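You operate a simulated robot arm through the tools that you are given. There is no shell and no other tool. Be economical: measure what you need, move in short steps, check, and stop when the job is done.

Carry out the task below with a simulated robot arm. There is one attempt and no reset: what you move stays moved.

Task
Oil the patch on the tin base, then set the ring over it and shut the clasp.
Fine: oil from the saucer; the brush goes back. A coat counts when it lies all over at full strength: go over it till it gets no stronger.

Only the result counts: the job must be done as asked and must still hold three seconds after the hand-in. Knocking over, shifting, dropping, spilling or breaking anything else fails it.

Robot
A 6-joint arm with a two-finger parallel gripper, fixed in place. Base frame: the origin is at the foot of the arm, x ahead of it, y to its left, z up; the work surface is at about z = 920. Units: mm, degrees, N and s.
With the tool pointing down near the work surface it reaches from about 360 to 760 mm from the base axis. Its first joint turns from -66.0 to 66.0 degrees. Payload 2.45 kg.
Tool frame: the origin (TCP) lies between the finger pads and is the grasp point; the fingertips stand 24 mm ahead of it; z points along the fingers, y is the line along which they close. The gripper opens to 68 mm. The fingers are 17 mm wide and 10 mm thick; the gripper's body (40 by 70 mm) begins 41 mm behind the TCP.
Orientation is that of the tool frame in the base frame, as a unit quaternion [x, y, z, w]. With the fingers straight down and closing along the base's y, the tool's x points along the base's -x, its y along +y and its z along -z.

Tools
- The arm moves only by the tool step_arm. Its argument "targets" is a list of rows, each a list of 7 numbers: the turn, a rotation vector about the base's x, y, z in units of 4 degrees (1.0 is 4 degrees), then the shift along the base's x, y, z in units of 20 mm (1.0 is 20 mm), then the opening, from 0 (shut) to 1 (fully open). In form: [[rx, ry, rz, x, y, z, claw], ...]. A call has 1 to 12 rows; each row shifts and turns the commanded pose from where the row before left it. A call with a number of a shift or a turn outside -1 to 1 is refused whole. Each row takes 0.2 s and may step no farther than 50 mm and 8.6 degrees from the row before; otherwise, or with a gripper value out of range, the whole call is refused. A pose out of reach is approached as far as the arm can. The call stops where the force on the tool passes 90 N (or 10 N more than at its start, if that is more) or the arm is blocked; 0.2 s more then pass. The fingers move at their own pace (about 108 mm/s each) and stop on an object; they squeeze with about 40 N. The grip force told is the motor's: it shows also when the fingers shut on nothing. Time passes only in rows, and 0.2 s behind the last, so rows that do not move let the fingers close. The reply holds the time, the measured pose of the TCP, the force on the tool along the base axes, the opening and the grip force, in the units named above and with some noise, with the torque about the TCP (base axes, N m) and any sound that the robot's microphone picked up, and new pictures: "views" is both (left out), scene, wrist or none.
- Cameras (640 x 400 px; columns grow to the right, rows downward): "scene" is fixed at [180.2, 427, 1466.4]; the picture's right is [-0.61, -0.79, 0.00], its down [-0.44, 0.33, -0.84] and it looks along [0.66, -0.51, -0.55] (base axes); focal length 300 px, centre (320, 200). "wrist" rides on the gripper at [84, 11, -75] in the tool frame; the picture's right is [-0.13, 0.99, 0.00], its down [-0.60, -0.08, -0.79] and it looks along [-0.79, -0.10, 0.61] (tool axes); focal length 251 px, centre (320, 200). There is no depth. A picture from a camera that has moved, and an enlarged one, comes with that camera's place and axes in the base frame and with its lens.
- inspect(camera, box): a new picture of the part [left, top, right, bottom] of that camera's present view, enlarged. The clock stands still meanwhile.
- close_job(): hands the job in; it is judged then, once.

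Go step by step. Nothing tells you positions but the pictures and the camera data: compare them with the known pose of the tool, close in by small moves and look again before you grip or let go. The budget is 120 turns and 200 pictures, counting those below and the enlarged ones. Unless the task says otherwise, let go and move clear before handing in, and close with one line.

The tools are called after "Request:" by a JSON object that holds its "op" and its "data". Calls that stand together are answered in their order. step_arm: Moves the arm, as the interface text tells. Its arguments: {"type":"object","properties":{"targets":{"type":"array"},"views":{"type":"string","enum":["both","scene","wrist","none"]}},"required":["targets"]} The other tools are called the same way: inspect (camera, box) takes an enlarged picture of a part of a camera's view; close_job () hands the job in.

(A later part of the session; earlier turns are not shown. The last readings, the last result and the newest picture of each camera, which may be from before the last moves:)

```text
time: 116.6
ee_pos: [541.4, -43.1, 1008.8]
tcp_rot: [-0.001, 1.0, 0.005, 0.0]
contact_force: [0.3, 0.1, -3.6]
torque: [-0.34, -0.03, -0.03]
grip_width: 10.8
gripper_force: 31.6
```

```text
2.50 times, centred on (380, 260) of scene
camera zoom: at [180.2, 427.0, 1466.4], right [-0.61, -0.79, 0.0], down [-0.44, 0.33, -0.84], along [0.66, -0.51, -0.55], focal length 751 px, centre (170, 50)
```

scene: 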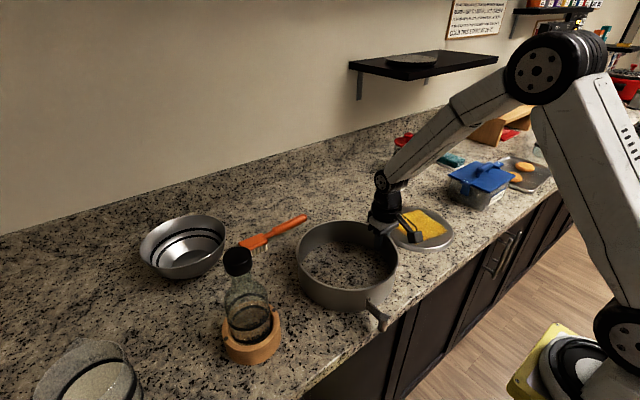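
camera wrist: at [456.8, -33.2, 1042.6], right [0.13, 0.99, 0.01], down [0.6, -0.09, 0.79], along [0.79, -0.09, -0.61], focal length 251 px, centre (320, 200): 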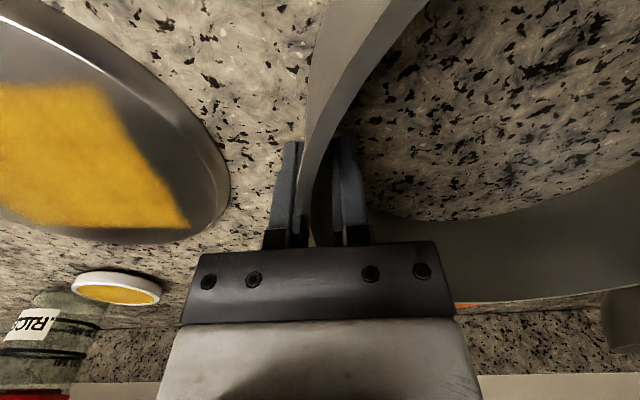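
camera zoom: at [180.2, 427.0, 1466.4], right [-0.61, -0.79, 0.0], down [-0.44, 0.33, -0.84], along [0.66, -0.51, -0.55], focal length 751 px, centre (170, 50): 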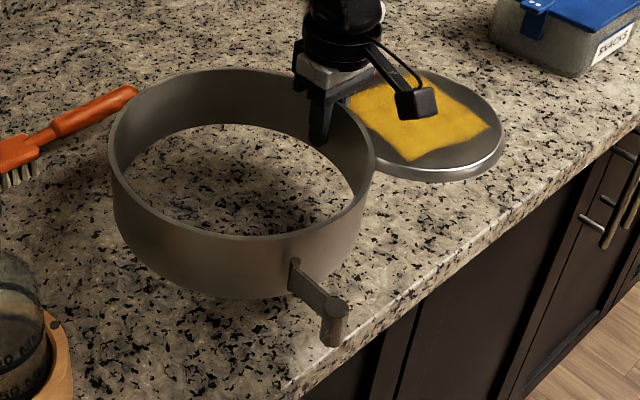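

It hangs level with a weight of about 3.6 N. I'll raise a little and carry it to over the disc.

Request:
{"op": "step_arm", "data": {"targets": [[0, 0, 0, 0, 0, 0.5, 0], [0, 0, 0, 0, -0.5, 0.5, 0], [0, 0, 0, 0, -0.7, 0, 0], [0, 0, 0, 0, -0.8, 0, 0], [0, 0, 0, 0, -0.8, 0, 0], [0, 0, 0, 0, -0.8, 0, 0], [0, 0, 0, 0, -0.8, 0, 0], [0, 0, 0, 0, -0.8, 0, 0], [0, 0, 0, 0, -0.8, 0, 0], [0, 0, 0, 0, -0.8, 0, 0], [0, 0, 0, 0, -0.8, 0, 0], [0, 0, 0, 0, -0.8, 0, 0]], "views": "none"}}

Request:
{"op": "step_arm", "data": {"targets": [[0, 0, 0, 0, -0.8, 0, 0], [0, 0, 0, 0, -0.8, 0, 0], [0, 0, 0, 0, -0.8, 0, 0], [0, 0, 0, 0, -0.8, 0, 0], [0, 0, 0, 0, -0.5, 0, 0], [0, 0, 0, 0, -0.3, 0, 0], [0, 0, 0, 0, 0, 0, 0]]}}

Request:
{"op": "inspect", "data": {"camera": "scene", "box": [365, 170, 485, 270]}}

```text
time: 119.2
ee_pos: [541.4, -212.1, 1026.6]
tcp_rot: [-0.001, 1.0, 0.006, 0.001]
contact_force: [-0.3, -0.5, -2.9]
torque: [-0.4, -0.03, 0.03]
grip_width: 10.1
gripper_force: 31.3
```

```text
time: 120.8
ee_pos: [539.8, -292.4, 1028.0]
tcp_rot: [-0.001, 1.0, 0.006, 0.001]
contact_force: [-0.6, 0.0, -3.1]
torque: [-0.38, -0.02, 0.0]
grip_width: 10.5
gripper_force: 31.2
camera wrist: at [456.7, -281.4, 1103.6], right [0.13, 0.99, 0.01], down [0.6, -0.09, 0.79], along [0.79, -0.09, -0.61], focal length 251 px, centre (320, 200)
```

scene: 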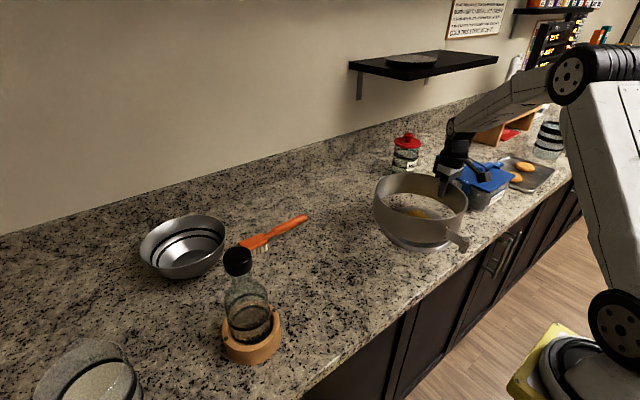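
wrist: 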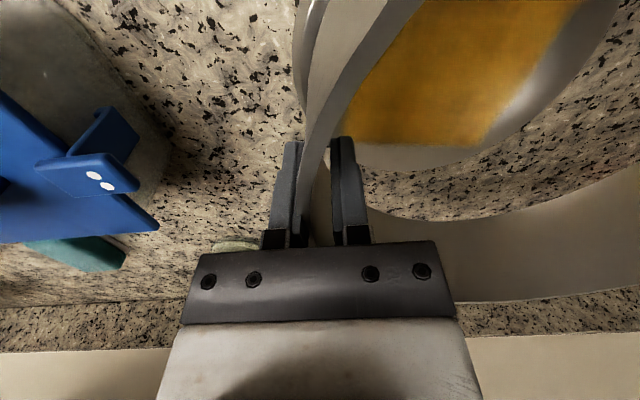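

```text
4.00 times, centred on (425, 220) of scene
camera zoom: at [180.3, 427.0, 1466.4], right [-0.61, -0.79, 0.0], down [-0.44, 0.33, -0.84], along [0.66, -0.51, -0.55], focal length 1202 px, centre (-100, 120)
```

zoom: 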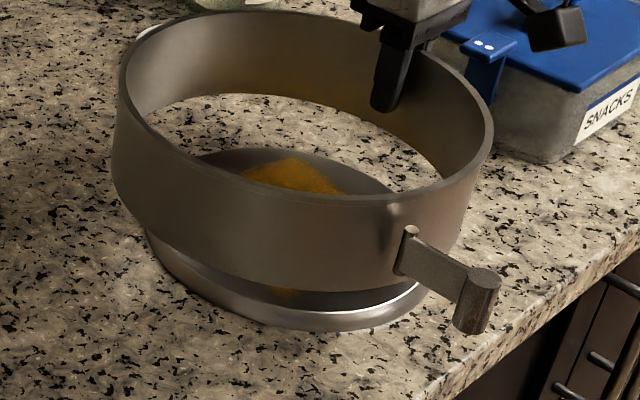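

The ring is over the disc, about 22 mm short in y. I'll shift and lower to just above the disc, then check the gap.

Request:
{"op": "step_arm", "data": {"targets": [[0, 0, 0, -0.1, -0.5, 0, 0], [0, 0, 0, -0.1, -0.6, 0, 0], [0, 0, 0, 0, 0, -0.6, 0], [0, 0, 0, 0, 0, -0.6, 0], [0, 0, 0, 0, 0, -0.4, 0], [0, 0, 0, 0, 0, 0, 0]]}}

Request:
{"op": "inspect", "data": {"camera": "scene", "box": [365, 170, 485, 270]}}

Request:
{"op": "inspect", "data": {"camera": "wrist", "box": [260, 0, 640, 240]}}

```text
time: 122.2
ee_pos: [536.5, -315.3, 995.4]
tcp_rot: [0.0, 1.0, 0.006, 0.001]
contact_force: [-0.8, 0.3, -3.0]
torque: [-0.34, -0.06, 0.04]
grip_width: 10.6
gripper_force: 31.5
camera wrist: at [452.6, -303.9, 1071.6], right [0.13, 0.99, 0.01], down [0.6, -0.09, 0.79], along [0.79, -0.09, -0.61], focal length 251 px, centre (320, 200)
```

scene: 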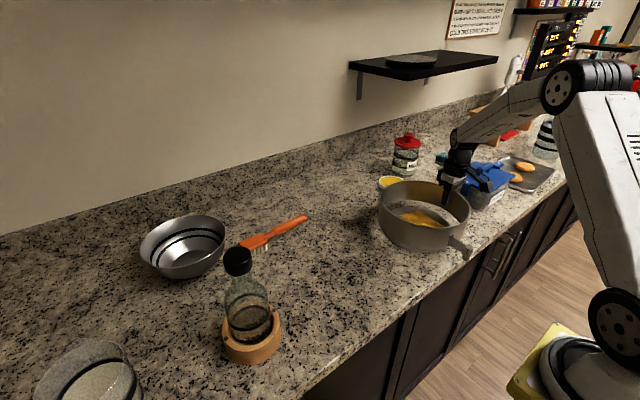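
wrist: 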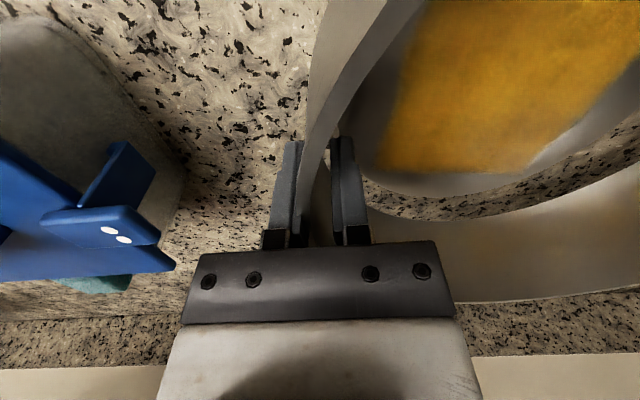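

```text
4.00 times, centred on (425, 220) of scene
camera zoom: at [180.3, 427.0, 1466.4], right [-0.61, -0.79, 0.0], down [-0.44, 0.33, -0.84], along [0.66, -0.51, -0.55], focal length 1202 px, centre (-100, 120)
```

zoom: 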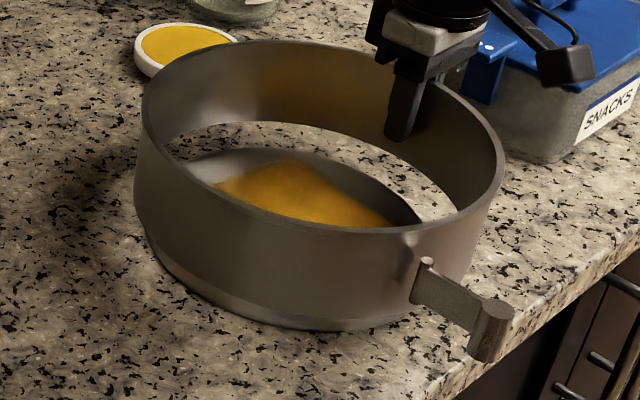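

```text
1.67 times, centred on (450, 120) of wrist
camera zoom: at [452.6, -303.9, 1071.6], right [0.13, 0.99, 0.01], down [0.6, -0.09, 0.79], along [0.79, -0.09, -0.61], focal length 419 px, centre (103, 333)
```

zoom: 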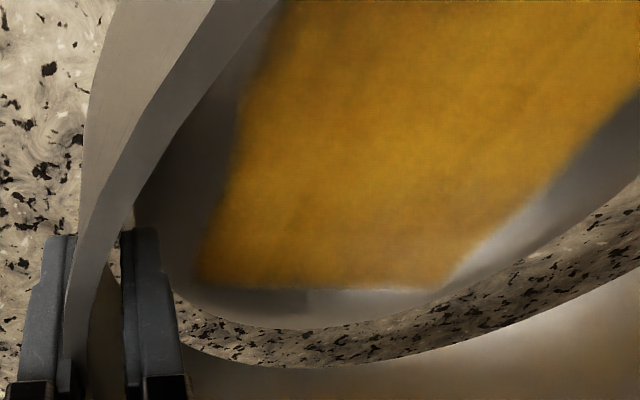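

From the wrist, ring and disc centres agree within about 3 mm. I'll nudge +3 mm in x and lower nearly to the disc top.

Request:
{"op": "step_arm", "data": {"targets": [[0, 0, 0, 0.15, 0, -0.3, 0], [0, 0, 0, 0, 0, -0.3, 0], [0, 0, 0, 0, 0, 0, 0]], "views": "none"}}

Request:
{"op": "inspect", "data": {"camera": "scene", "box": [370, 175, 475, 265]}}

Request:
{"op": "inspect", "data": {"camera": "wrist", "box": [320, 0, 640, 240]}}

```text
time: 123.0
ee_pos: [538.8, -312.8, 985.1]
tcp_rot: [0.0, 1.0, 0.006, 0.0]
contact_force: [0.1, 0.7, -3.8]
torque: [-0.37, -0.01, 0.01]
grip_width: 10.7
gripper_force: 31.3
```

```text
4.44 times, centred on (422, 220) of scene
camera zoom: at [180.3, 427.0, 1466.4], right [-0.61, -0.79, 0.0], down [-0.44, 0.33, -0.84], along [0.66, -0.51, -0.55], focal length 1336 px, centre (-136, 111)
```

zoom: 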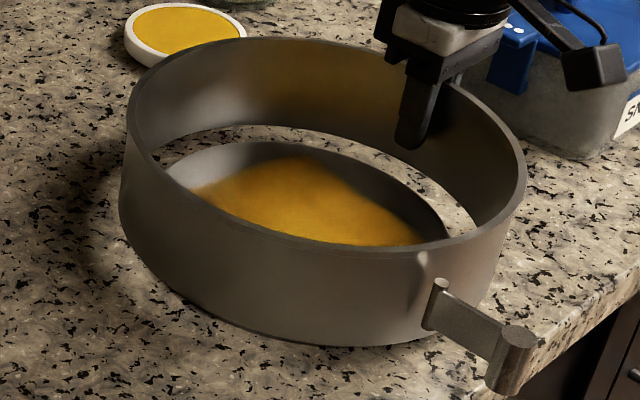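

```text
1.67 times, centred on (480, 120) of wrist
camera zoom: at [454.7, -303.2, 1060.0], right [0.13, 0.99, 0.01], down [0.6, -0.09, 0.79], along [0.79, -0.09, -0.61], focal length 419 px, centre (53, 333)
```

zoom: 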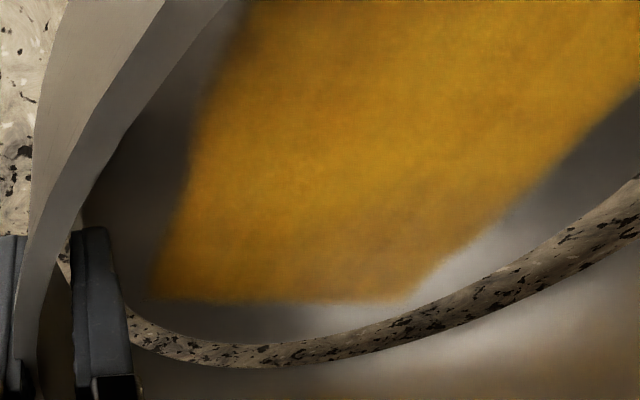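

Both views say the ring should go about +7 mm in x and +3 mm in y. I'll correct that, then lower it to just above the table.

Request:
{"op": "step_arm", "data": {"targets": [[0, 0, 0, 0.35, 0.15, 0, 0], [0, 0, 0, 0, 0, -0.25, 0], [0, 0, 0, 0, 0, -0.25, 0], [0, 0, 0, 0, 0, 0, 0]], "views": "none"}}

Request:
{"op": "inspect", "data": {"camera": "scene", "box": [370, 175, 475, 265]}}

Request:
{"op": "inspect", "data": {"camera": "wrist", "box": [320, 0, 640, 240]}}

```text
time: 124.0
ee_pos: [546.9, -310.6, 975.5]
tcp_rot: [-0.001, 1.0, 0.006, 0.001]
contact_force: [-0.7, -0.8, -1.8]
torque: [-0.39, -0.04, -0.01]
grip_width: 10.6
gripper_force: 31.9
```

```text
4.44 times, centred on (422, 220) of scene
camera zoom: at [180.2, 427.0, 1466.4], right [-0.61, -0.79, 0.0], down [-0.44, 0.33, -0.84], along [0.66, -0.51, -0.55], focal length 1336 px, centre (-136, 111)
```

zoom: 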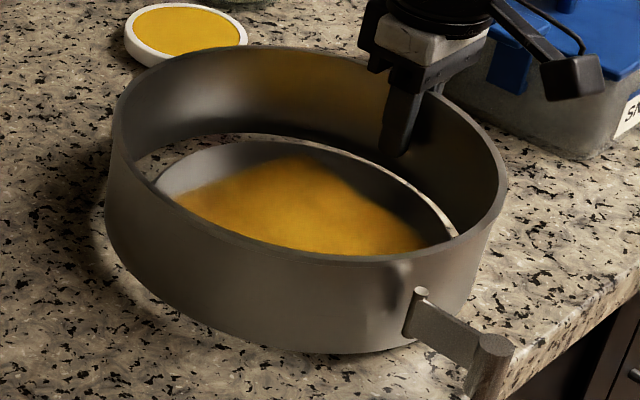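

```text
1.67 times, centred on (480, 120) of wrist
camera zoom: at [462.6, -299.8, 1050.3], right [0.13, 0.99, 0.01], down [0.6, -0.09, 0.79], along [0.79, -0.09, -0.61], focal length 419 px, centre (53, 333)
```

zoom: 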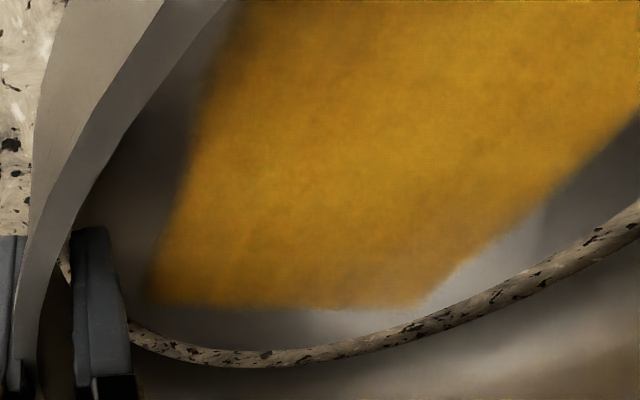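

The gap now looks even all around, so I'll lower to the table.

Request:
{"op": "step_arm", "data": {"targets": [[0, 0, 0, 0, 0, -0.2, 0], [0, 0, 0, 0, 0, -0.15, 0], [0, 0, 0, 0, 0, 0, 0]], "views": "none"}}

```text
time: 124.8
ee_pos: [546.6, -310.1, 967.4]
tcp_rot: [0.0, 1.0, 0.004, 0.001]
contact_force: [-1.6, -3.4, 0.5]
torque: [-0.43, 0.05, 0.01]
grip_width: 10.4
gripper_force: 31.2
```

Request:
{"op": "step_arm", "data": {"targets": [[0, 0, 0, 0, 0, -0.07, 0], [0, 0, 0, 0, 0, 0, 0]], "views": "none"}}

Request:
{"op": "inspect", "data": {"camera": "scene", "box": [370, 175, 475, 265]}}

Request:
{"op": "inspect", "data": {"camera": "wrist", "box": [320, 0, 640, 240]}}

```text
time: 125.4
ee_pos: [547.6, -310.8, 966.7]
tcp_rot: [-0.001, 1.0, 0.004, 0.002]
contact_force: [-8.0, 2.7, 17.2]
torque: [-0.31, 0.47, -0.01]
grip_width: 10.4
gripper_force: 31.2
```

```text
4.44 times, centred on (422, 220) of scene
camera zoom: at [179.6, 427.3, 1466.4], right [-0.61, -0.79, 0.0], down [-0.44, 0.33, -0.84], along [0.66, -0.51, -0.55], focal length 1336 px, centre (-136, 111)
```

zoom: 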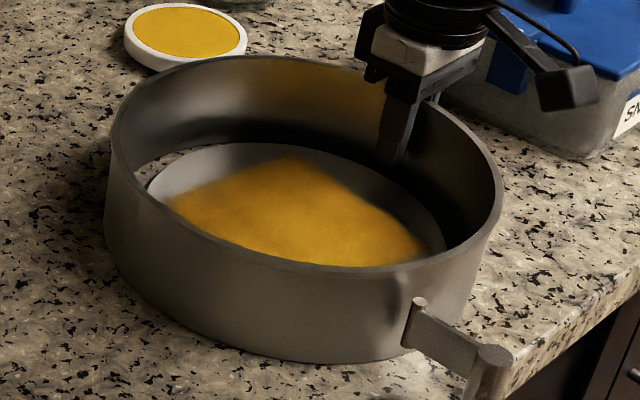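

```text
1.67 times, centred on (480, 120) of wrist
camera zoom: at [463.1, -300.0, 1042.5], right [0.13, 0.99, 0.01], down [0.6, -0.09, 0.79], along [0.79, -0.09, -0.61], focal length 419 px, centre (53, 333)
```

zoom: 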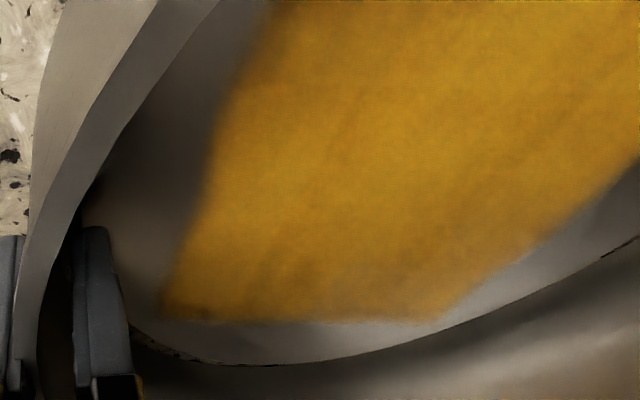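

The ring sits on the table around the disc. I'll release and rise.

Request:
{"op": "step_arm", "data": {"targets": [[0, 0, 0, 0, 0, 0.05, 0], [0, 0, 0, 0, 0, 0, 0.5], [0, 0, 0, 0, 0, 0, 0.8], [0, 0, 0, 0, 0, 0, 0.8], [0, 0, 0, 0, 0, 0.5, 0.8], [0, 0, 0, 0, 0, 1, 0.8], [0, 0, 0, 0, 0, 1, 0.8], [0, 0, 0, 0, 0, 1, 0.8], [0, 0, 0, 0, 0, 1, 0.8], [0, 0, 0, 0, 0, 1, 0.8]]}}

Request:
{"op": "inspect", "data": {"camera": "scene", "box": [370, 175, 475, 265]}}

```text
time: 127.6
ee_pos: [547.4, -311.4, 1079.0]
tcp_rot: [-0.001, 1.0, 0.005, 0.0]
contact_force: [-0.4, 0.6, -0.9]
torque: [0.03, 0.01, -0.01]
grip_width: 54.4
gripper_force: 0.1
camera wrist: at [463.5, -300.0, 1155.1], right [0.13, 0.99, 0.01], down [0.6, -0.09, 0.79], along [0.79, -0.09, -0.61], focal length 251 px, centre (320, 200)
```

scene: 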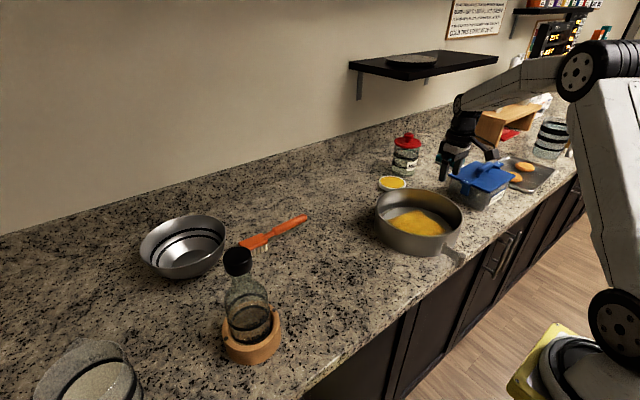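
wrist: 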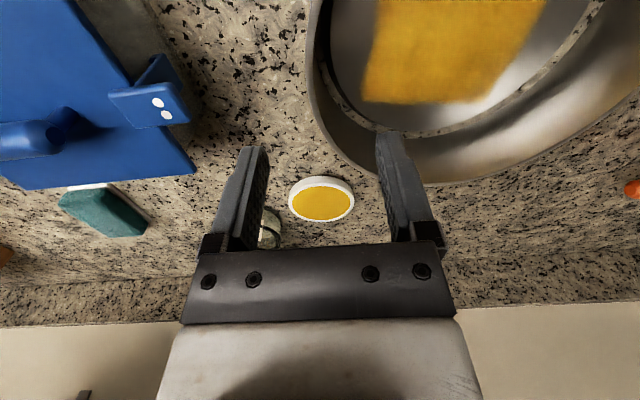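

```text
4.44 times, centred on (422, 220) of scene
camera zoom: at [180.2, 427.0, 1466.4], right [-0.61, -0.79, 0.0], down [-0.44, 0.33, -0.84], along [0.66, -0.51, -0.55], focal length 1336 px, centre (-136, 111)
```

zoom: 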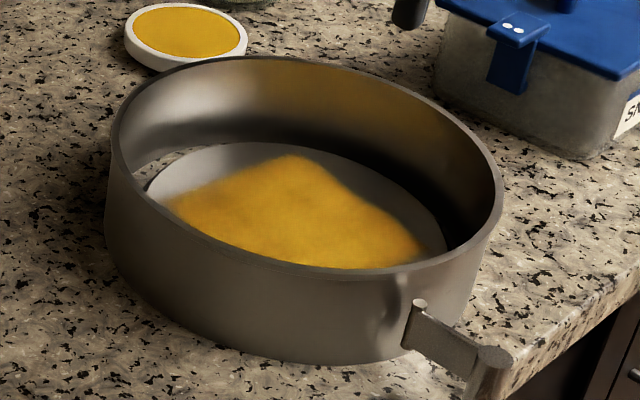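

The ring is on with an even gap. Next I'll look at the clasp from the front with the wrist camera.

Request:
{"op": "step_arm", "data": {"targets": [[0, 0, 0, -0.97, 0.8, 0.2, 0.8], [0, 0, 0, -0.97, 0.8, 0.2, 0.8], [0, 0, 0, -0.97, 0.8, 0.2, 0.8], [0, 0, 0, -0.97, 0.8, 0.2, 0.6], [0, 0, 0, -0.97, 0.8, 0.2, 0.4], [0, 0, 0, -0.97, 0.8, 0.2, 0.2], [0, 0, 0, -0.97, 0.8, 0, 0], [0, 0, 0, -0.97, 0.8, 0, 0], [0, 0, 0, -0.97, 0.8, 0, 0]]}}

Request:
{"op": "inspect", "data": {"camera": "wrist", "box": [200, 0, 440, 200]}}

Request:
{"op": "inspect", "data": {"camera": "scene", "box": [430, 225, 480, 275]}}

```text
time: 129.6
ee_pos: [373.2, -165.2, 1103.2]
tcp_rot: [-0.001, 1.0, 0.005, 0.001]
contact_force: [-0.5, -1.1, 0.3]
torque: [-0.01, -0.01, 0.0]
grip_width: 0.0
gripper_force: 23.8
camera wrist: at [289.0, -154.9, 1178.4], right [0.13, 0.99, 0.01], down [0.6, -0.09, 0.79], along [0.79, -0.09, -0.61], focal length 251 px, centre (320, 200)
```

scene: 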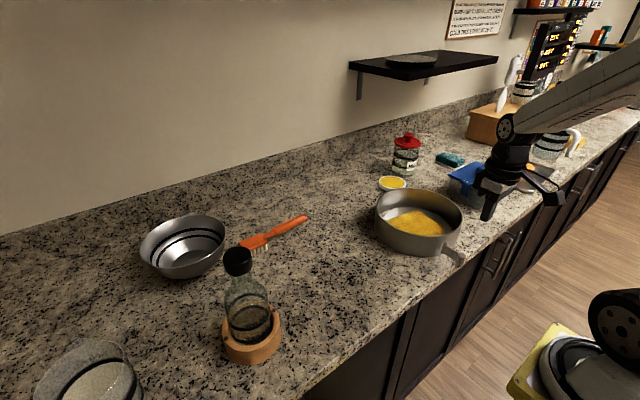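
wrist: 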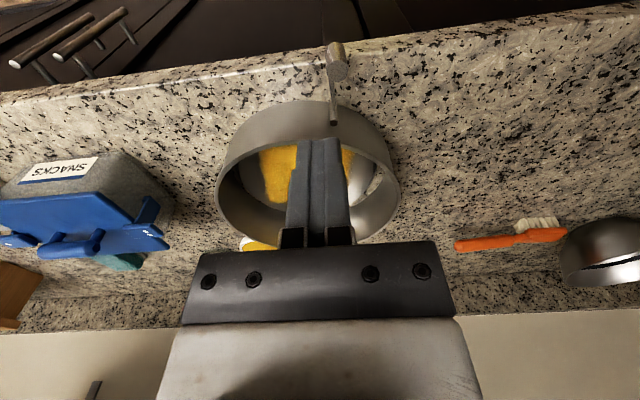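

```text
2.00 times, centred on (320, 100) of wrist
camera zoom: at [289.0, -154.9, 1178.4], right [0.13, 0.99, 0.01], down [0.6, -0.09, 0.79], along [0.79, -0.09, -0.61], focal length 503 px, centre (320, 400)
```

zoom: 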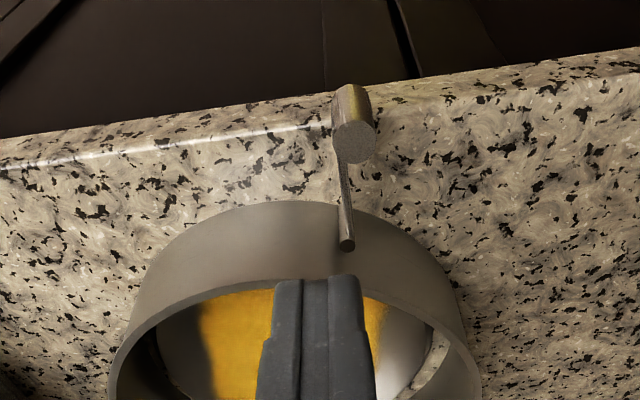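

```text
8.00 times, centred on (455, 250) of scene
camera zoom: at [180.2, 427.0, 1466.4], right [-0.61, -0.79, 0.0], down [-0.44, 0.33, -0.84], along [0.66, -0.51, -0.55], focal length 2404 px, centre (-760, -200)
```

zoom: 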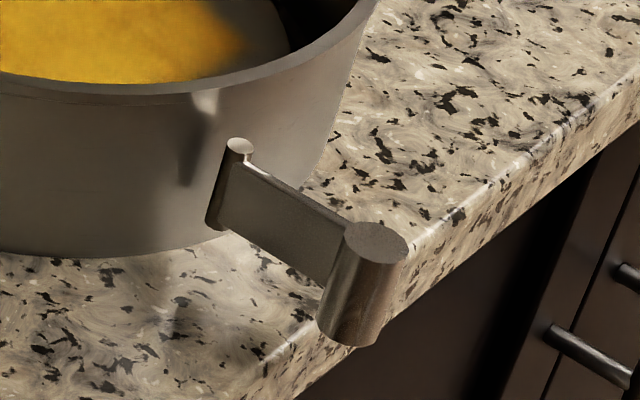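

The lever's knob (about (384,-150), z 945–976) sits on the arm's +y face, so it should swing shut towards -y, from the hinge at (433,-157). I'll come down with closed fingers on the knob's +y side.

Request:
{"op": "step_arm", "data": {"targets": [[0, 0, 0, 0.25, 0.8, 0, 0], [0, 0, 0, 0.25, 0.8, 0, 0], [0, 0, 0, 0, 0.8, -1, 0], [0, 0, 0, 0, 0, -1, 0], [0, 0, 0, 0, 0, -1, 0], [0, 0, 0, 0, 0, -1, 0], [0, 0, 0, 0, 0, -1, 0], [0, 0, 0, 0, 0, -1, 0], [0, 0, 0, 0, 0, -0.4, 0]]}}

Request:
{"op": "inspect", "data": {"camera": "scene", "box": [410, 205, 490, 285]}}

```text
time: 131.6
ee_pos: [381.5, -118.4, 973.4]
tcp_rot: [0.0, 1.0, 0.006, 0.001]
contact_force: [0.3, -1.0, 0.1]
torque: [-0.01, 0.01, 0.02]
grip_width: 0.1
gripper_force: 23.9
camera wrist: at [297.6, -108.5, 1048.8], right [0.13, 0.99, 0.01], down [0.6, -0.09, 0.79], along [0.79, -0.09, -0.61], focal length 251 px, centre (320, 200)
```

scene: 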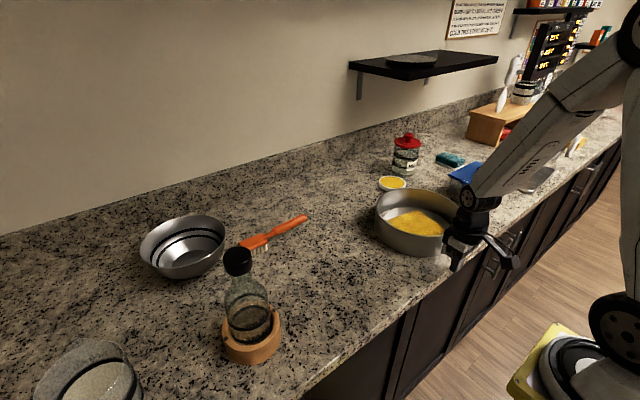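
wrist: 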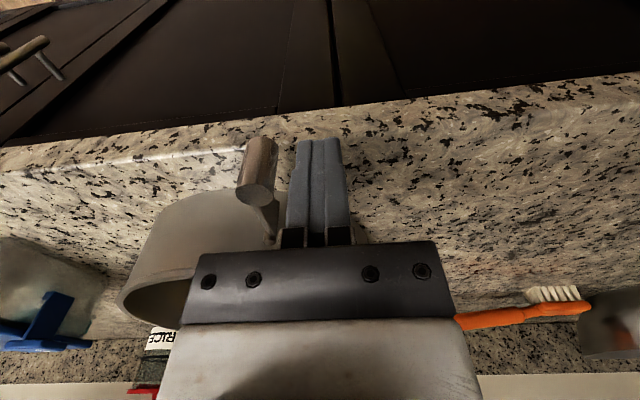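

```text
5.00 times, centred on (450, 245) of scene
camera zoom: at [180.2, 427.0, 1466.4], right [-0.61, -0.79, 0.0], down [-0.44, 0.33, -0.84], along [0.66, -0.51, -0.55], focal length 1503 px, centre (-330, -25)
```

zoom: 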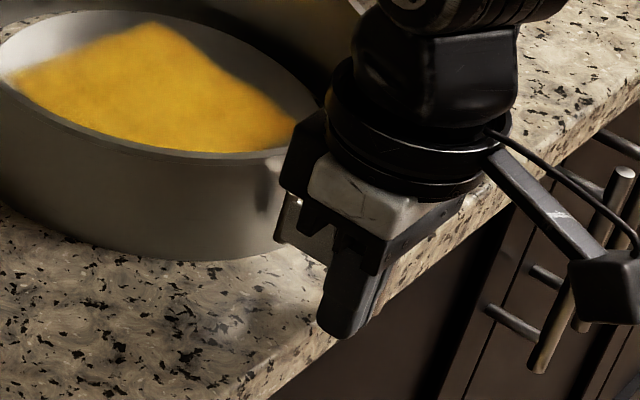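

The fingers are beside the knob. I'll push gently towards -y and watch.

Request:
{"op": "step_arm", "data": {"targets": [[0, 0, 0, 0, -0.3, 0, 0], [0, 0, 0, 0, -0.3, 0, 0], [0, 0, 0, 0, -0.25, 0, 0], [0, 0, 0, 0, -0.25, 0, 0], [0, 0, 0, 0, -0.25, 0, 0], [0, 0, 0, 0, -0.25, 0, 0]]}}

```text
time: 133.0
ee_pos: [381.6, -151.6, 973.2]
tcp_rot: [-0.001, 1.0, 0.006, 0.001]
contact_force: [-0.4, 0.1, -0.1]
torque: [-0.02, -0.01, 0.01]
grip_width: 0.1
gripper_force: 23.4
camera wrist: at [298.1, -140.3, 1049.3], right [0.13, 0.99, 0.01], down [0.6, -0.09, 0.79], along [0.79, -0.09, -0.61], focal length 251 px, centre (320, 200)
```

scene: 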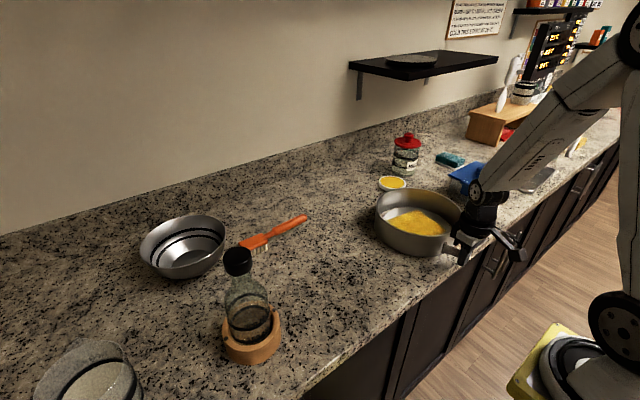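
wrist: 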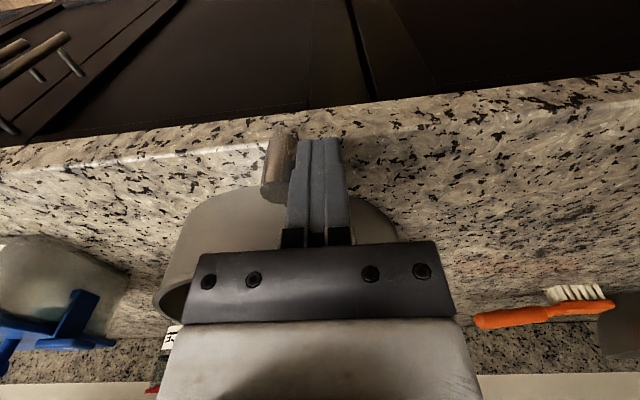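

Request:
{"op": "inspect", "data": {"camera": "scene", "box": [370, 175, 490, 275]}}

```text
4.00 times, centred on (430, 225) of scene
camera zoom: at [180.2, 427.0, 1466.4], right [-0.61, -0.79, 0.0], down [-0.44, 0.33, -0.84], along [0.66, -0.51, -0.55], focal length 1202 px, centre (-120, 100)
```

zoom: 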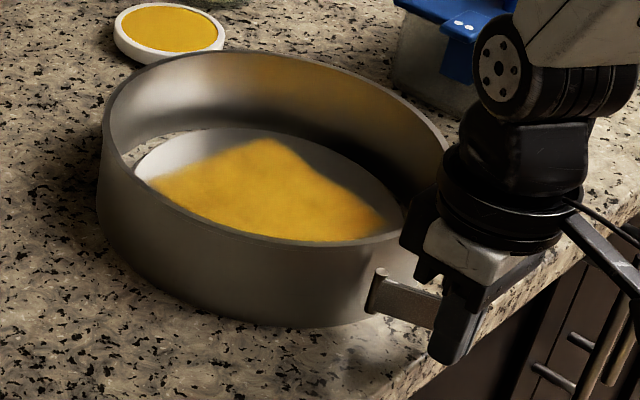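

The lever swings freely and the ring stays put. I'll continue along the arc.

Request:
{"op": "step_arm", "data": {"targets": [[0, 0, 0, 0, -0.3, 0, 0], [0, 0, 0, 0, -0.3, 0, 0], [0, 0, 0, 0, -0.3, 0, 0], [0, 0, 0, 0.12, -0.33, 0, 0], [0, 0, 0, 0.13, -0.32, 0, 0], [0, 0, 0, 0.13, -0.2, 0, 0], [0, 0, 0, 0.13, -0.2, 0, 0]]}}

Request:
{"op": "inspect", "data": {"camera": "scene", "box": [370, 175, 490, 275]}}

```text
time: 134.6
ee_pos: [393.0, -189.4, 973.3]
tcp_rot: [-0.001, 1.0, 0.005, 0.001]
contact_force: [-0.7, 1.5, 0.5]
torque: [0.02, -0.02, -0.02]
grip_width: 0.1
gripper_force: 23.9
camera wrist: at [308.2, -178.4, 1048.4], right [0.13, 0.99, 0.01], down [0.6, -0.09, 0.79], along [0.79, -0.09, -0.61], focal length 251 px, centre (320, 200)
```

scene: 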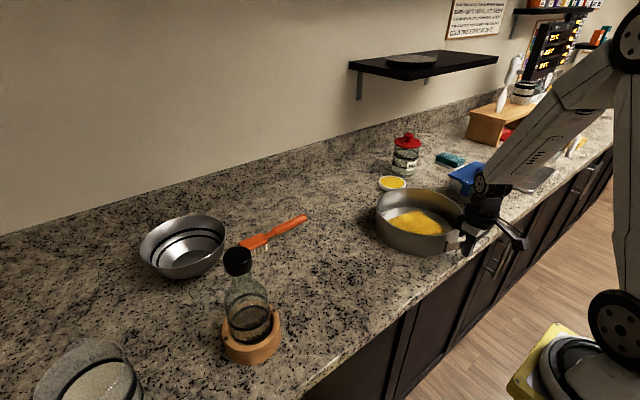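
wrist: 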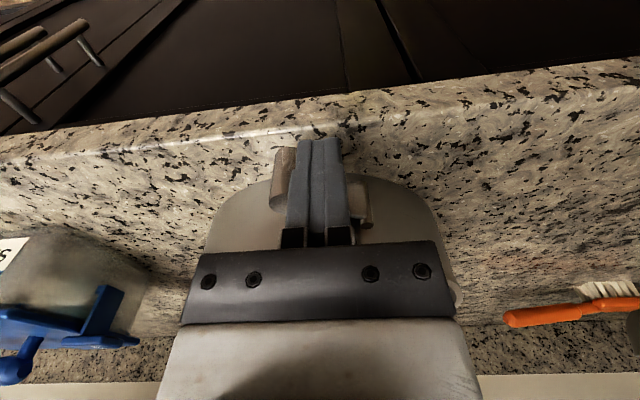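

```text
4.00 times, centred on (430, 225) of scene
camera zoom: at [180.2, 427.0, 1466.4], right [-0.61, -0.79, 0.0], down [-0.44, 0.33, -0.84], along [0.66, -0.51, -0.55], focal length 1202 px, centre (-120, 100)
```

zoom: 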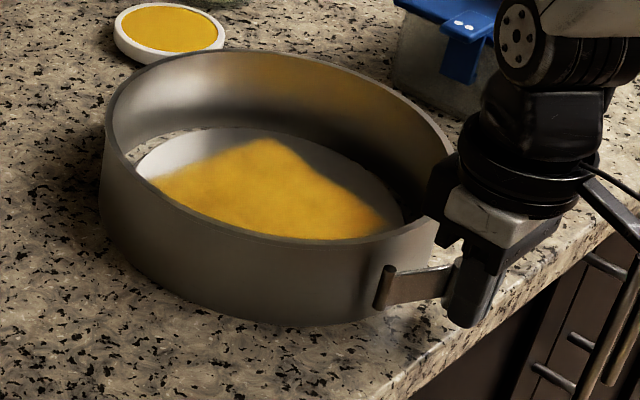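

The lever is about two-thirds shut. I'll push slightly further, then finish with a pinch (one finger inside the wall, one outside the knob) so the ring isn't shoved.

Request:
{"op": "step_arm", "data": {"targets": [[0, 0, 0, 0.12, -0.15, 0, 0], [0, 0, 0, 0.13, -0.15, 0, 0], [0, 0, 0, 0.13, -0.1, 0, 0]]}}

Request:
{"op": "inspect", "data": {"camera": "scene", "box": [370, 175, 490, 275]}}

Request:
{"op": "inspect", "data": {"camera": "wrist", "box": [220, 100, 460, 260]}}

```text
time: 135.4
ee_pos: [400.9, -197.2, 972.9]
tcp_rot: [0.0, 1.0, 0.006, 0.001]
contact_force: [0.2, 0.4, -0.5]
torque: [-0.02, 0.01, 0.01]
grip_width: 0.0
gripper_force: 23.3
camera wrist: at [316.3, -187.0, 1048.5], right [0.13, 0.99, 0.01], down [0.6, -0.09, 0.79], along [0.79, -0.09, -0.61], focal length 251 px, centre (320, 200)
```

scene: 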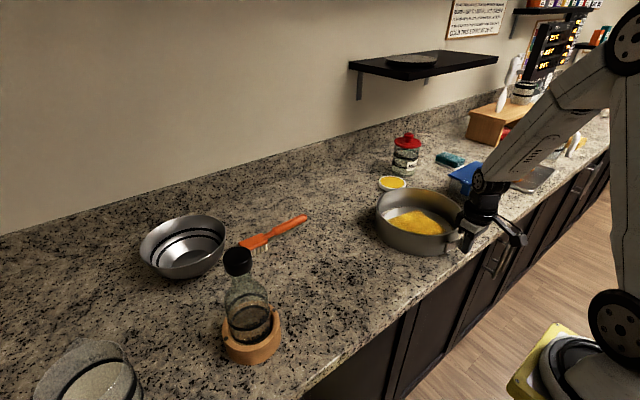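
wrist: 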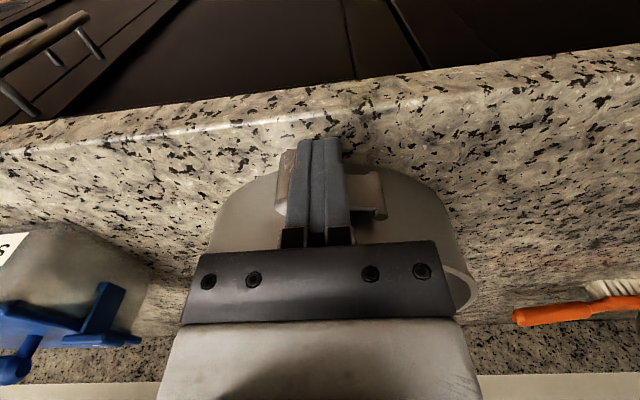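

```text
4.00 times, centred on (430, 225) of scene
camera zoom: at [180.2, 427.0, 1466.4], right [-0.61, -0.79, 0.0], down [-0.44, 0.33, -0.84], along [0.66, -0.51, -0.55], focal length 1202 px, centre (-120, 100)
```

zoom: 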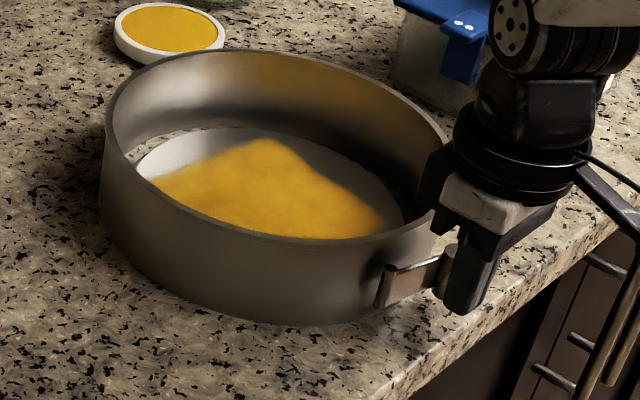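

```text
2.50 times, centred on (340, 180) of wrist
camera zoom: at [316.3, -187.0, 1048.5], right [0.13, 0.99, 0.01], down [0.6, -0.09, 0.79], along [0.79, -0.09, -0.61], focal length 629 px, centre (270, 250)
```

zoom: 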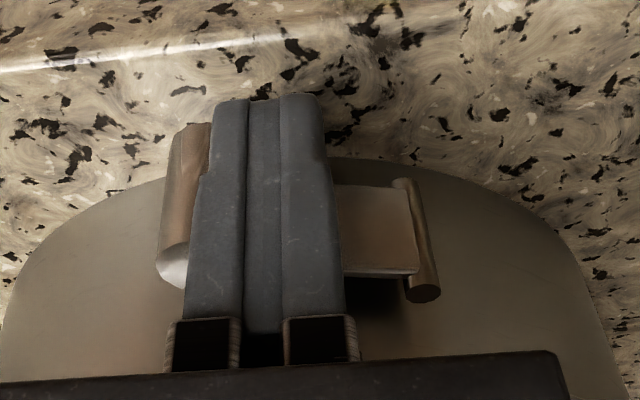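

The lever is nearly shut, with the knob about (413,-212). I'll lift off, turn the fingers to close along x, and come down straddling wall and knob.

Request:
{"op": "step_arm", "data": {"targets": [[0, 0, 0, -0.1, 0, 0.5, 0], [0, 0, 0, 0, 0, 1, 0], [0, 0, 0, 0, 0, 1, 0], [0, 0, 0, 0, 0, 1, 0], [0, 0, 1, 0.1, -0.05, 0, 0.2], [0, 0, 1, 0.1, -0.05, 0, 0.4], [0, 0, 1, 0.1, -0.05, 0, 0.6], [0, 0, 1, 0.1, -0.05, 0, 0.8], [0, 0, 1, 0.1, -0.05, 0, 1], [0, 0, 1, 0.1, -0.05, 0, 1], [0, 0, 1, 0.1, -0.05, 0, 1], [0, 0, 1, 0.1, -0.05, 0, 1]], "views": "none"}}

Request:
{"op": "step_arm", "data": {"targets": [[0, 0, 1, 0.1, -0.05, 0, 1], [0, 0, 1, 0.1, -0.05, 0, 1], [0, 0, 1, 0.1, -0.05, 0, 1], [0, 0, 1, 0.1, -0.05, 0, 1], [0, 0, 1, 0, -0.05, 0, 1], [0, 0, 1, 0, 0, 0, 1], [0, 0, 1, 0, 0, 0, 1], [0, 0, 1, 0, 0, 0, 1], [0, 0, 1, 0, 0, 0, 1], [0, 0, 1, 0, 0, 0, 1], [0, 0, 1, 0, 0, 0, 1], [0, 0, 1, 0, 0, 0, 1]], "views": "none"}}

Request:
{"op": "step_arm", "data": {"targets": [[0, 0, 1, 0, 0, 0, 1], [0, 0, 1, 0, 0, 0, 1], [0, 0, 0, 0, 0, 0, 1]]}}

Request:
{"op": "inspect", "data": {"camera": "scene", "box": [370, 175, 490, 275]}}

```text
time: 138.0
ee_pos: [414.9, -206.3, 1042.8]
tcp_rot: [-0.277, 0.961, 0.005, -0.001]
contact_force: [-0.1, -0.5, 0.9]
torque: [-0.02, 0.0, -0.01]
grip_width: 68.0
gripper_force: 0.1
```

```text
time: 140.6
ee_pos: [423.8, -209.9, 1042.9]
tcp_rot: [-0.644, 0.765, 0.005, -0.003]
contact_force: [-0.2, 0.0, -0.3]
torque: [-0.01, -0.04, 0.02]
grip_width: 68.0
gripper_force: 0.1
```

```text
time: 141.4
ee_pos: [424.6, -210.3, 1043.3]
tcp_rot: [-0.696, 0.718, 0.004, -0.003]
contact_force: [0.0, 0.5, 0.0]
torque: [0.01, -0.02, 0.02]
grip_width: 67.9
gripper_force: 0.0
camera wrist: at [410.6, -293.6, 1118.7], right [-0.99, 0.16, 0.01], down [0.11, 0.6, 0.79], along [0.12, 0.78, -0.61], focal length 251 px, centre (320, 200)
```

scene: 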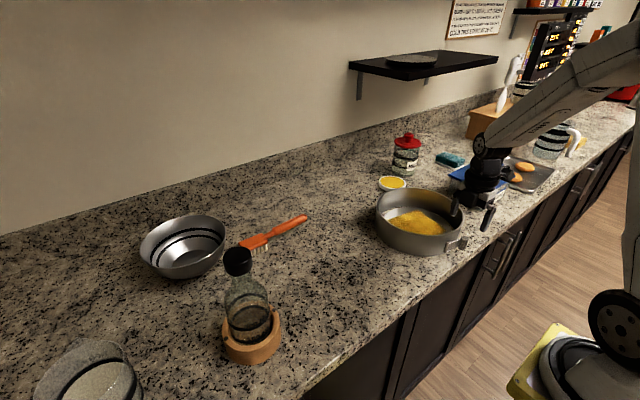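
wrist: 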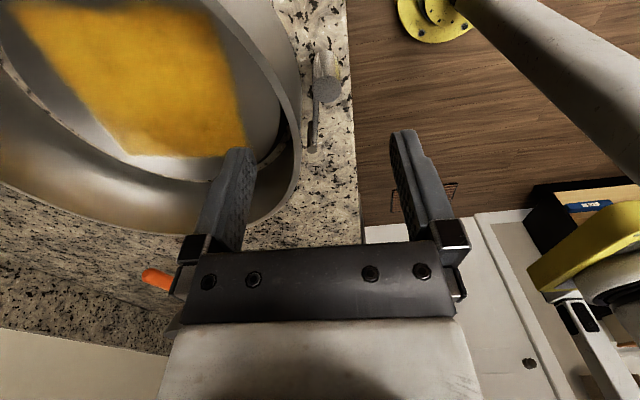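

```text
4.00 times, centred on (430, 225) of scene
camera zoom: at [180.2, 427.0, 1466.4], right [-0.61, -0.79, 0.0], down [-0.44, 0.33, -0.84], along [0.66, -0.51, -0.55], focal length 1202 px, centre (-120, 100)
```

zoom: 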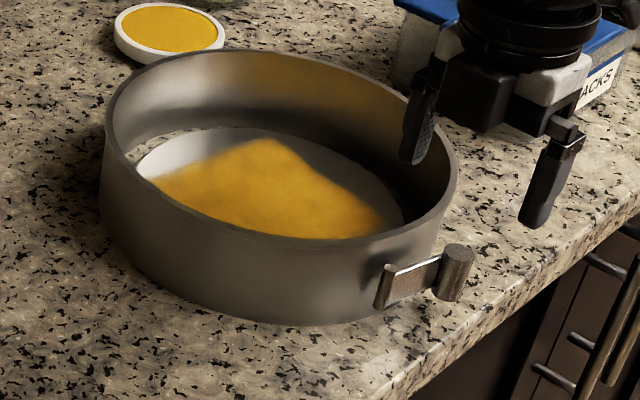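

The fingers straddle both the wall and the knob. I'll shift 5 mm in -y and lower.

Request:
{"op": "step_arm", "data": {"targets": [[0, 0, 0, 0.05, -0.25, -0.8, 1], [0, 0, 0, 0, 0, -0.8, 1], [0, 0, 0, 0, 0, -0.8, 1], [0, 0, 0, 0, 0, -0.8, 1], [0, 0, 0, 0, 0, -0.3, 1]]}}

Request:
{"op": "inspect", "data": {"camera": "scene", "box": [370, 175, 490, 275]}}

```text
time: 142.6
ee_pos: [422.1, -215.2, 972.8]
tcp_rot: [-0.695, 0.719, 0.006, -0.004]
contact_force: [0.2, -0.7, -0.7]
torque: [0.01, 0.01, -0.03]
grip_width: 68.3
gripper_force: 0.0
camera wrist: at [410.1, -299.0, 1048.4], right [-0.99, 0.16, 0.01], down [0.11, 0.6, 0.79], along [0.12, 0.78, -0.61], focal length 251 px, centre (320, 200)
```

scene: 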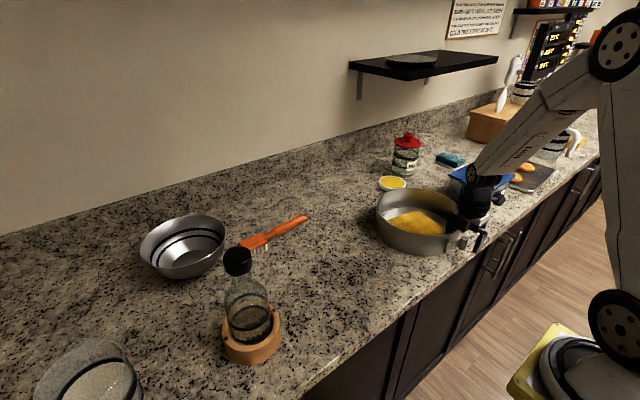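
wrist: 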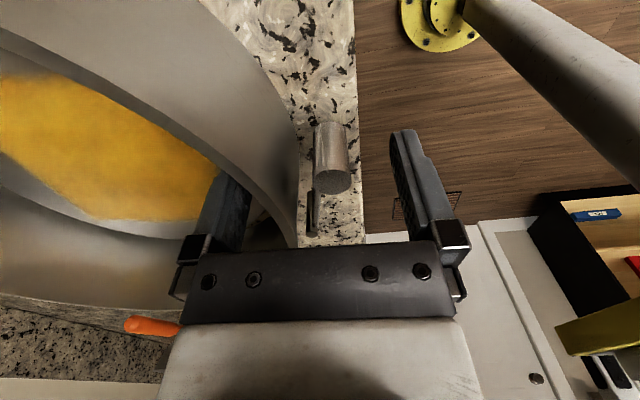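

```text
4.00 times, centred on (430, 225) of scene
camera zoom: at [180.2, 427.0, 1466.4], right [-0.61, -0.79, 0.0], down [-0.44, 0.33, -0.84], along [0.66, -0.51, -0.55], focal length 1202 px, centre (-120, 100)
```

zoom: 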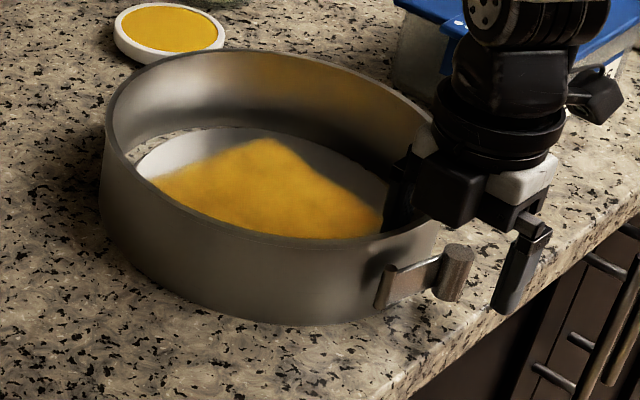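

I'll centre on x≈429 so the outer finger meets the knob first, then close.

Request:
{"op": "step_arm", "data": {"targets": [[0, 0, 0, 0.35, 0, 0, 1], [0, 0, 0, 0, 0, 0, 0.6], [0, 0, 0, 0, 0, 0, 0.45], [0, 0, 0, 0, 0, 0, 0.35], [0, 0, 0, 0, 0, 0, 0.35]]}}

Request:
{"op": "inspect", "data": {"camera": "scene", "box": [370, 175, 490, 275]}}

```text
time: 143.8
ee_pos: [430.6, -215.9, 973.4]
tcp_rot: [-0.695, 0.719, 0.005, -0.003]
contact_force: [1.5, 0.3, -0.8]
torque: [-0.08, -0.45, -0.03]
grip_width: 34.7
gripper_force: 39.6
camera wrist: at [418.0, -299.2, 1048.5], right [-0.99, 0.16, 0.01], down [0.11, 0.6, 0.79], along [0.12, 0.78, -0.61], focal length 251 px, centre (320, 200)
```

scene: 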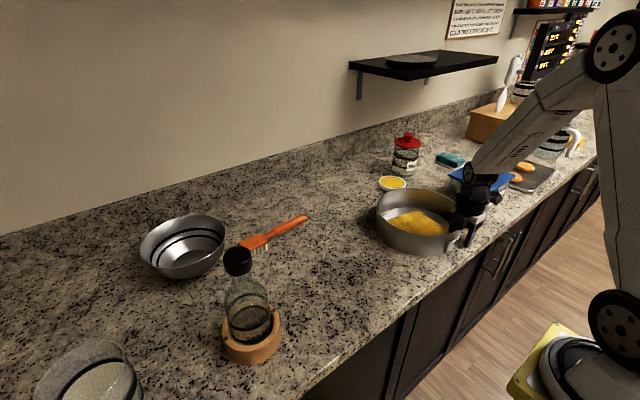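
wrist: 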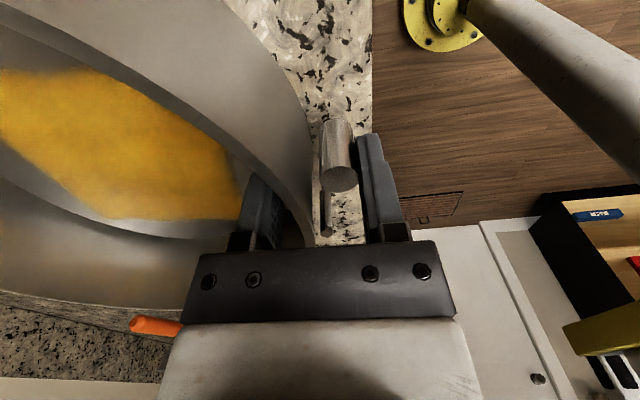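

```text
4.00 times, centred on (430, 225) of scene
camera zoom: at [180.3, 427.0, 1466.4], right [-0.61, -0.79, 0.0], down [-0.44, 0.33, -0.84], along [0.66, -0.51, -0.55], focal length 1202 px, centre (-120, 100)
```

zoom: 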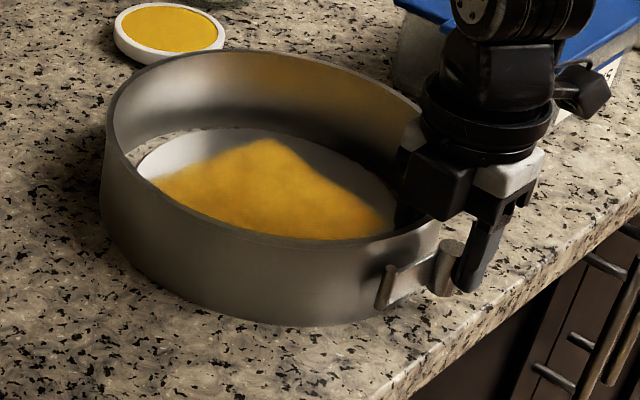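

It stopped at 34.7 mm with full squeeze. I'll command fully shut and hold to see whether it gives.

Request:
{"op": "step_arm", "data": {"targets": [[0, 0, 0, 0, 0, 0, 0], [0, 0, 0, 0, 0, 0, 0], [0, 0, 0, 0, 0, 0, 0], [0, 0, 0, 0, 0, 0, 0]]}}

Request:
{"op": "inspect", "data": {"camera": "wrist", "box": [220, 80, 460, 260]}}

Request:
{"op": "inspect", "data": {"camera": "scene", "box": [430, 220, 480, 260]}}

```text
time: 144.8
ee_pos: [431.5, -215.6, 974.1]
tcp_rot: [-0.695, 0.719, 0.005, -0.004]
contact_force: [1.2, -1.1, 0.0]
torque: [-0.15, -0.39, -0.36]
grip_width: 34.6
gripper_force: 39.9
camera wrist: at [417.8, -299.3, 1048.5], right [-0.99, 0.16, 0.01], down [0.11, 0.6, 0.79], along [0.12, 0.78, -0.61], focal length 251 px, centre (320, 200)
```

scene: 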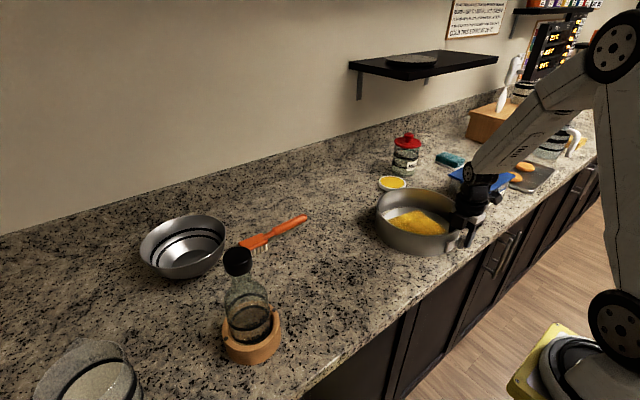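
wrist: 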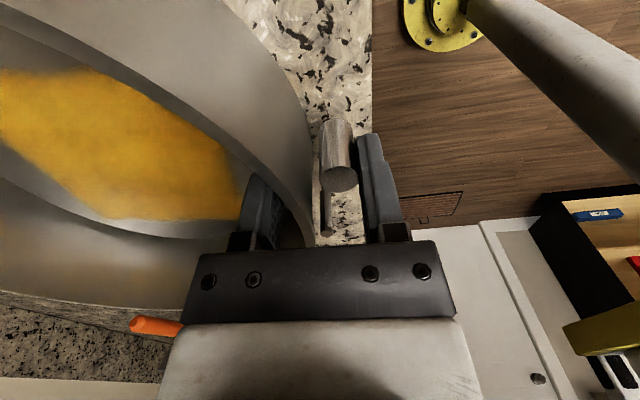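

```text
2.22 times, centred on (340, 170) of wrist
camera zoom: at [417.8, -299.3, 1048.5], right [-0.99, 0.16, 0.01], down [0.11, 0.6, 0.79], along [0.12, 0.78, -0.61], focal length 559 px, centre (276, 267)
```

zoom: 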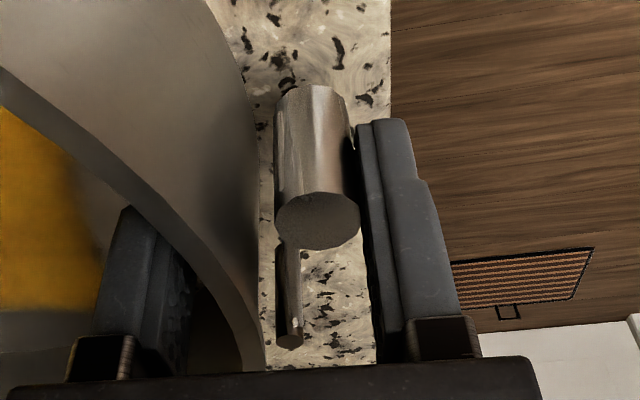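

```text
10.00 times, centred on (455, 240) of scene
camera zoom: at [180.2, 427.0, 1466.4], right [-0.61, -0.79, 0.0], down [-0.44, 0.33, -0.84], along [0.66, -0.51, -0.55], focal length 3005 px, centre (-1030, -200)
```

zoom: 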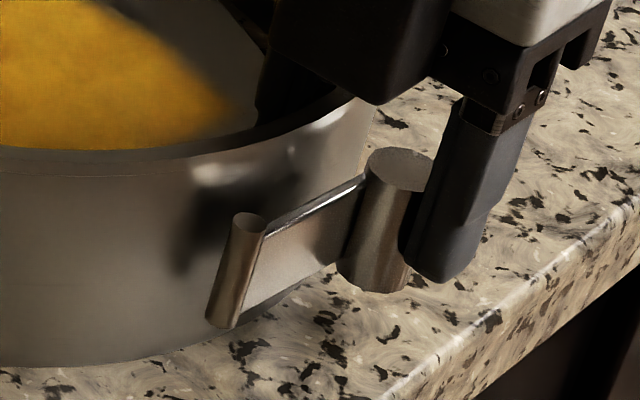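

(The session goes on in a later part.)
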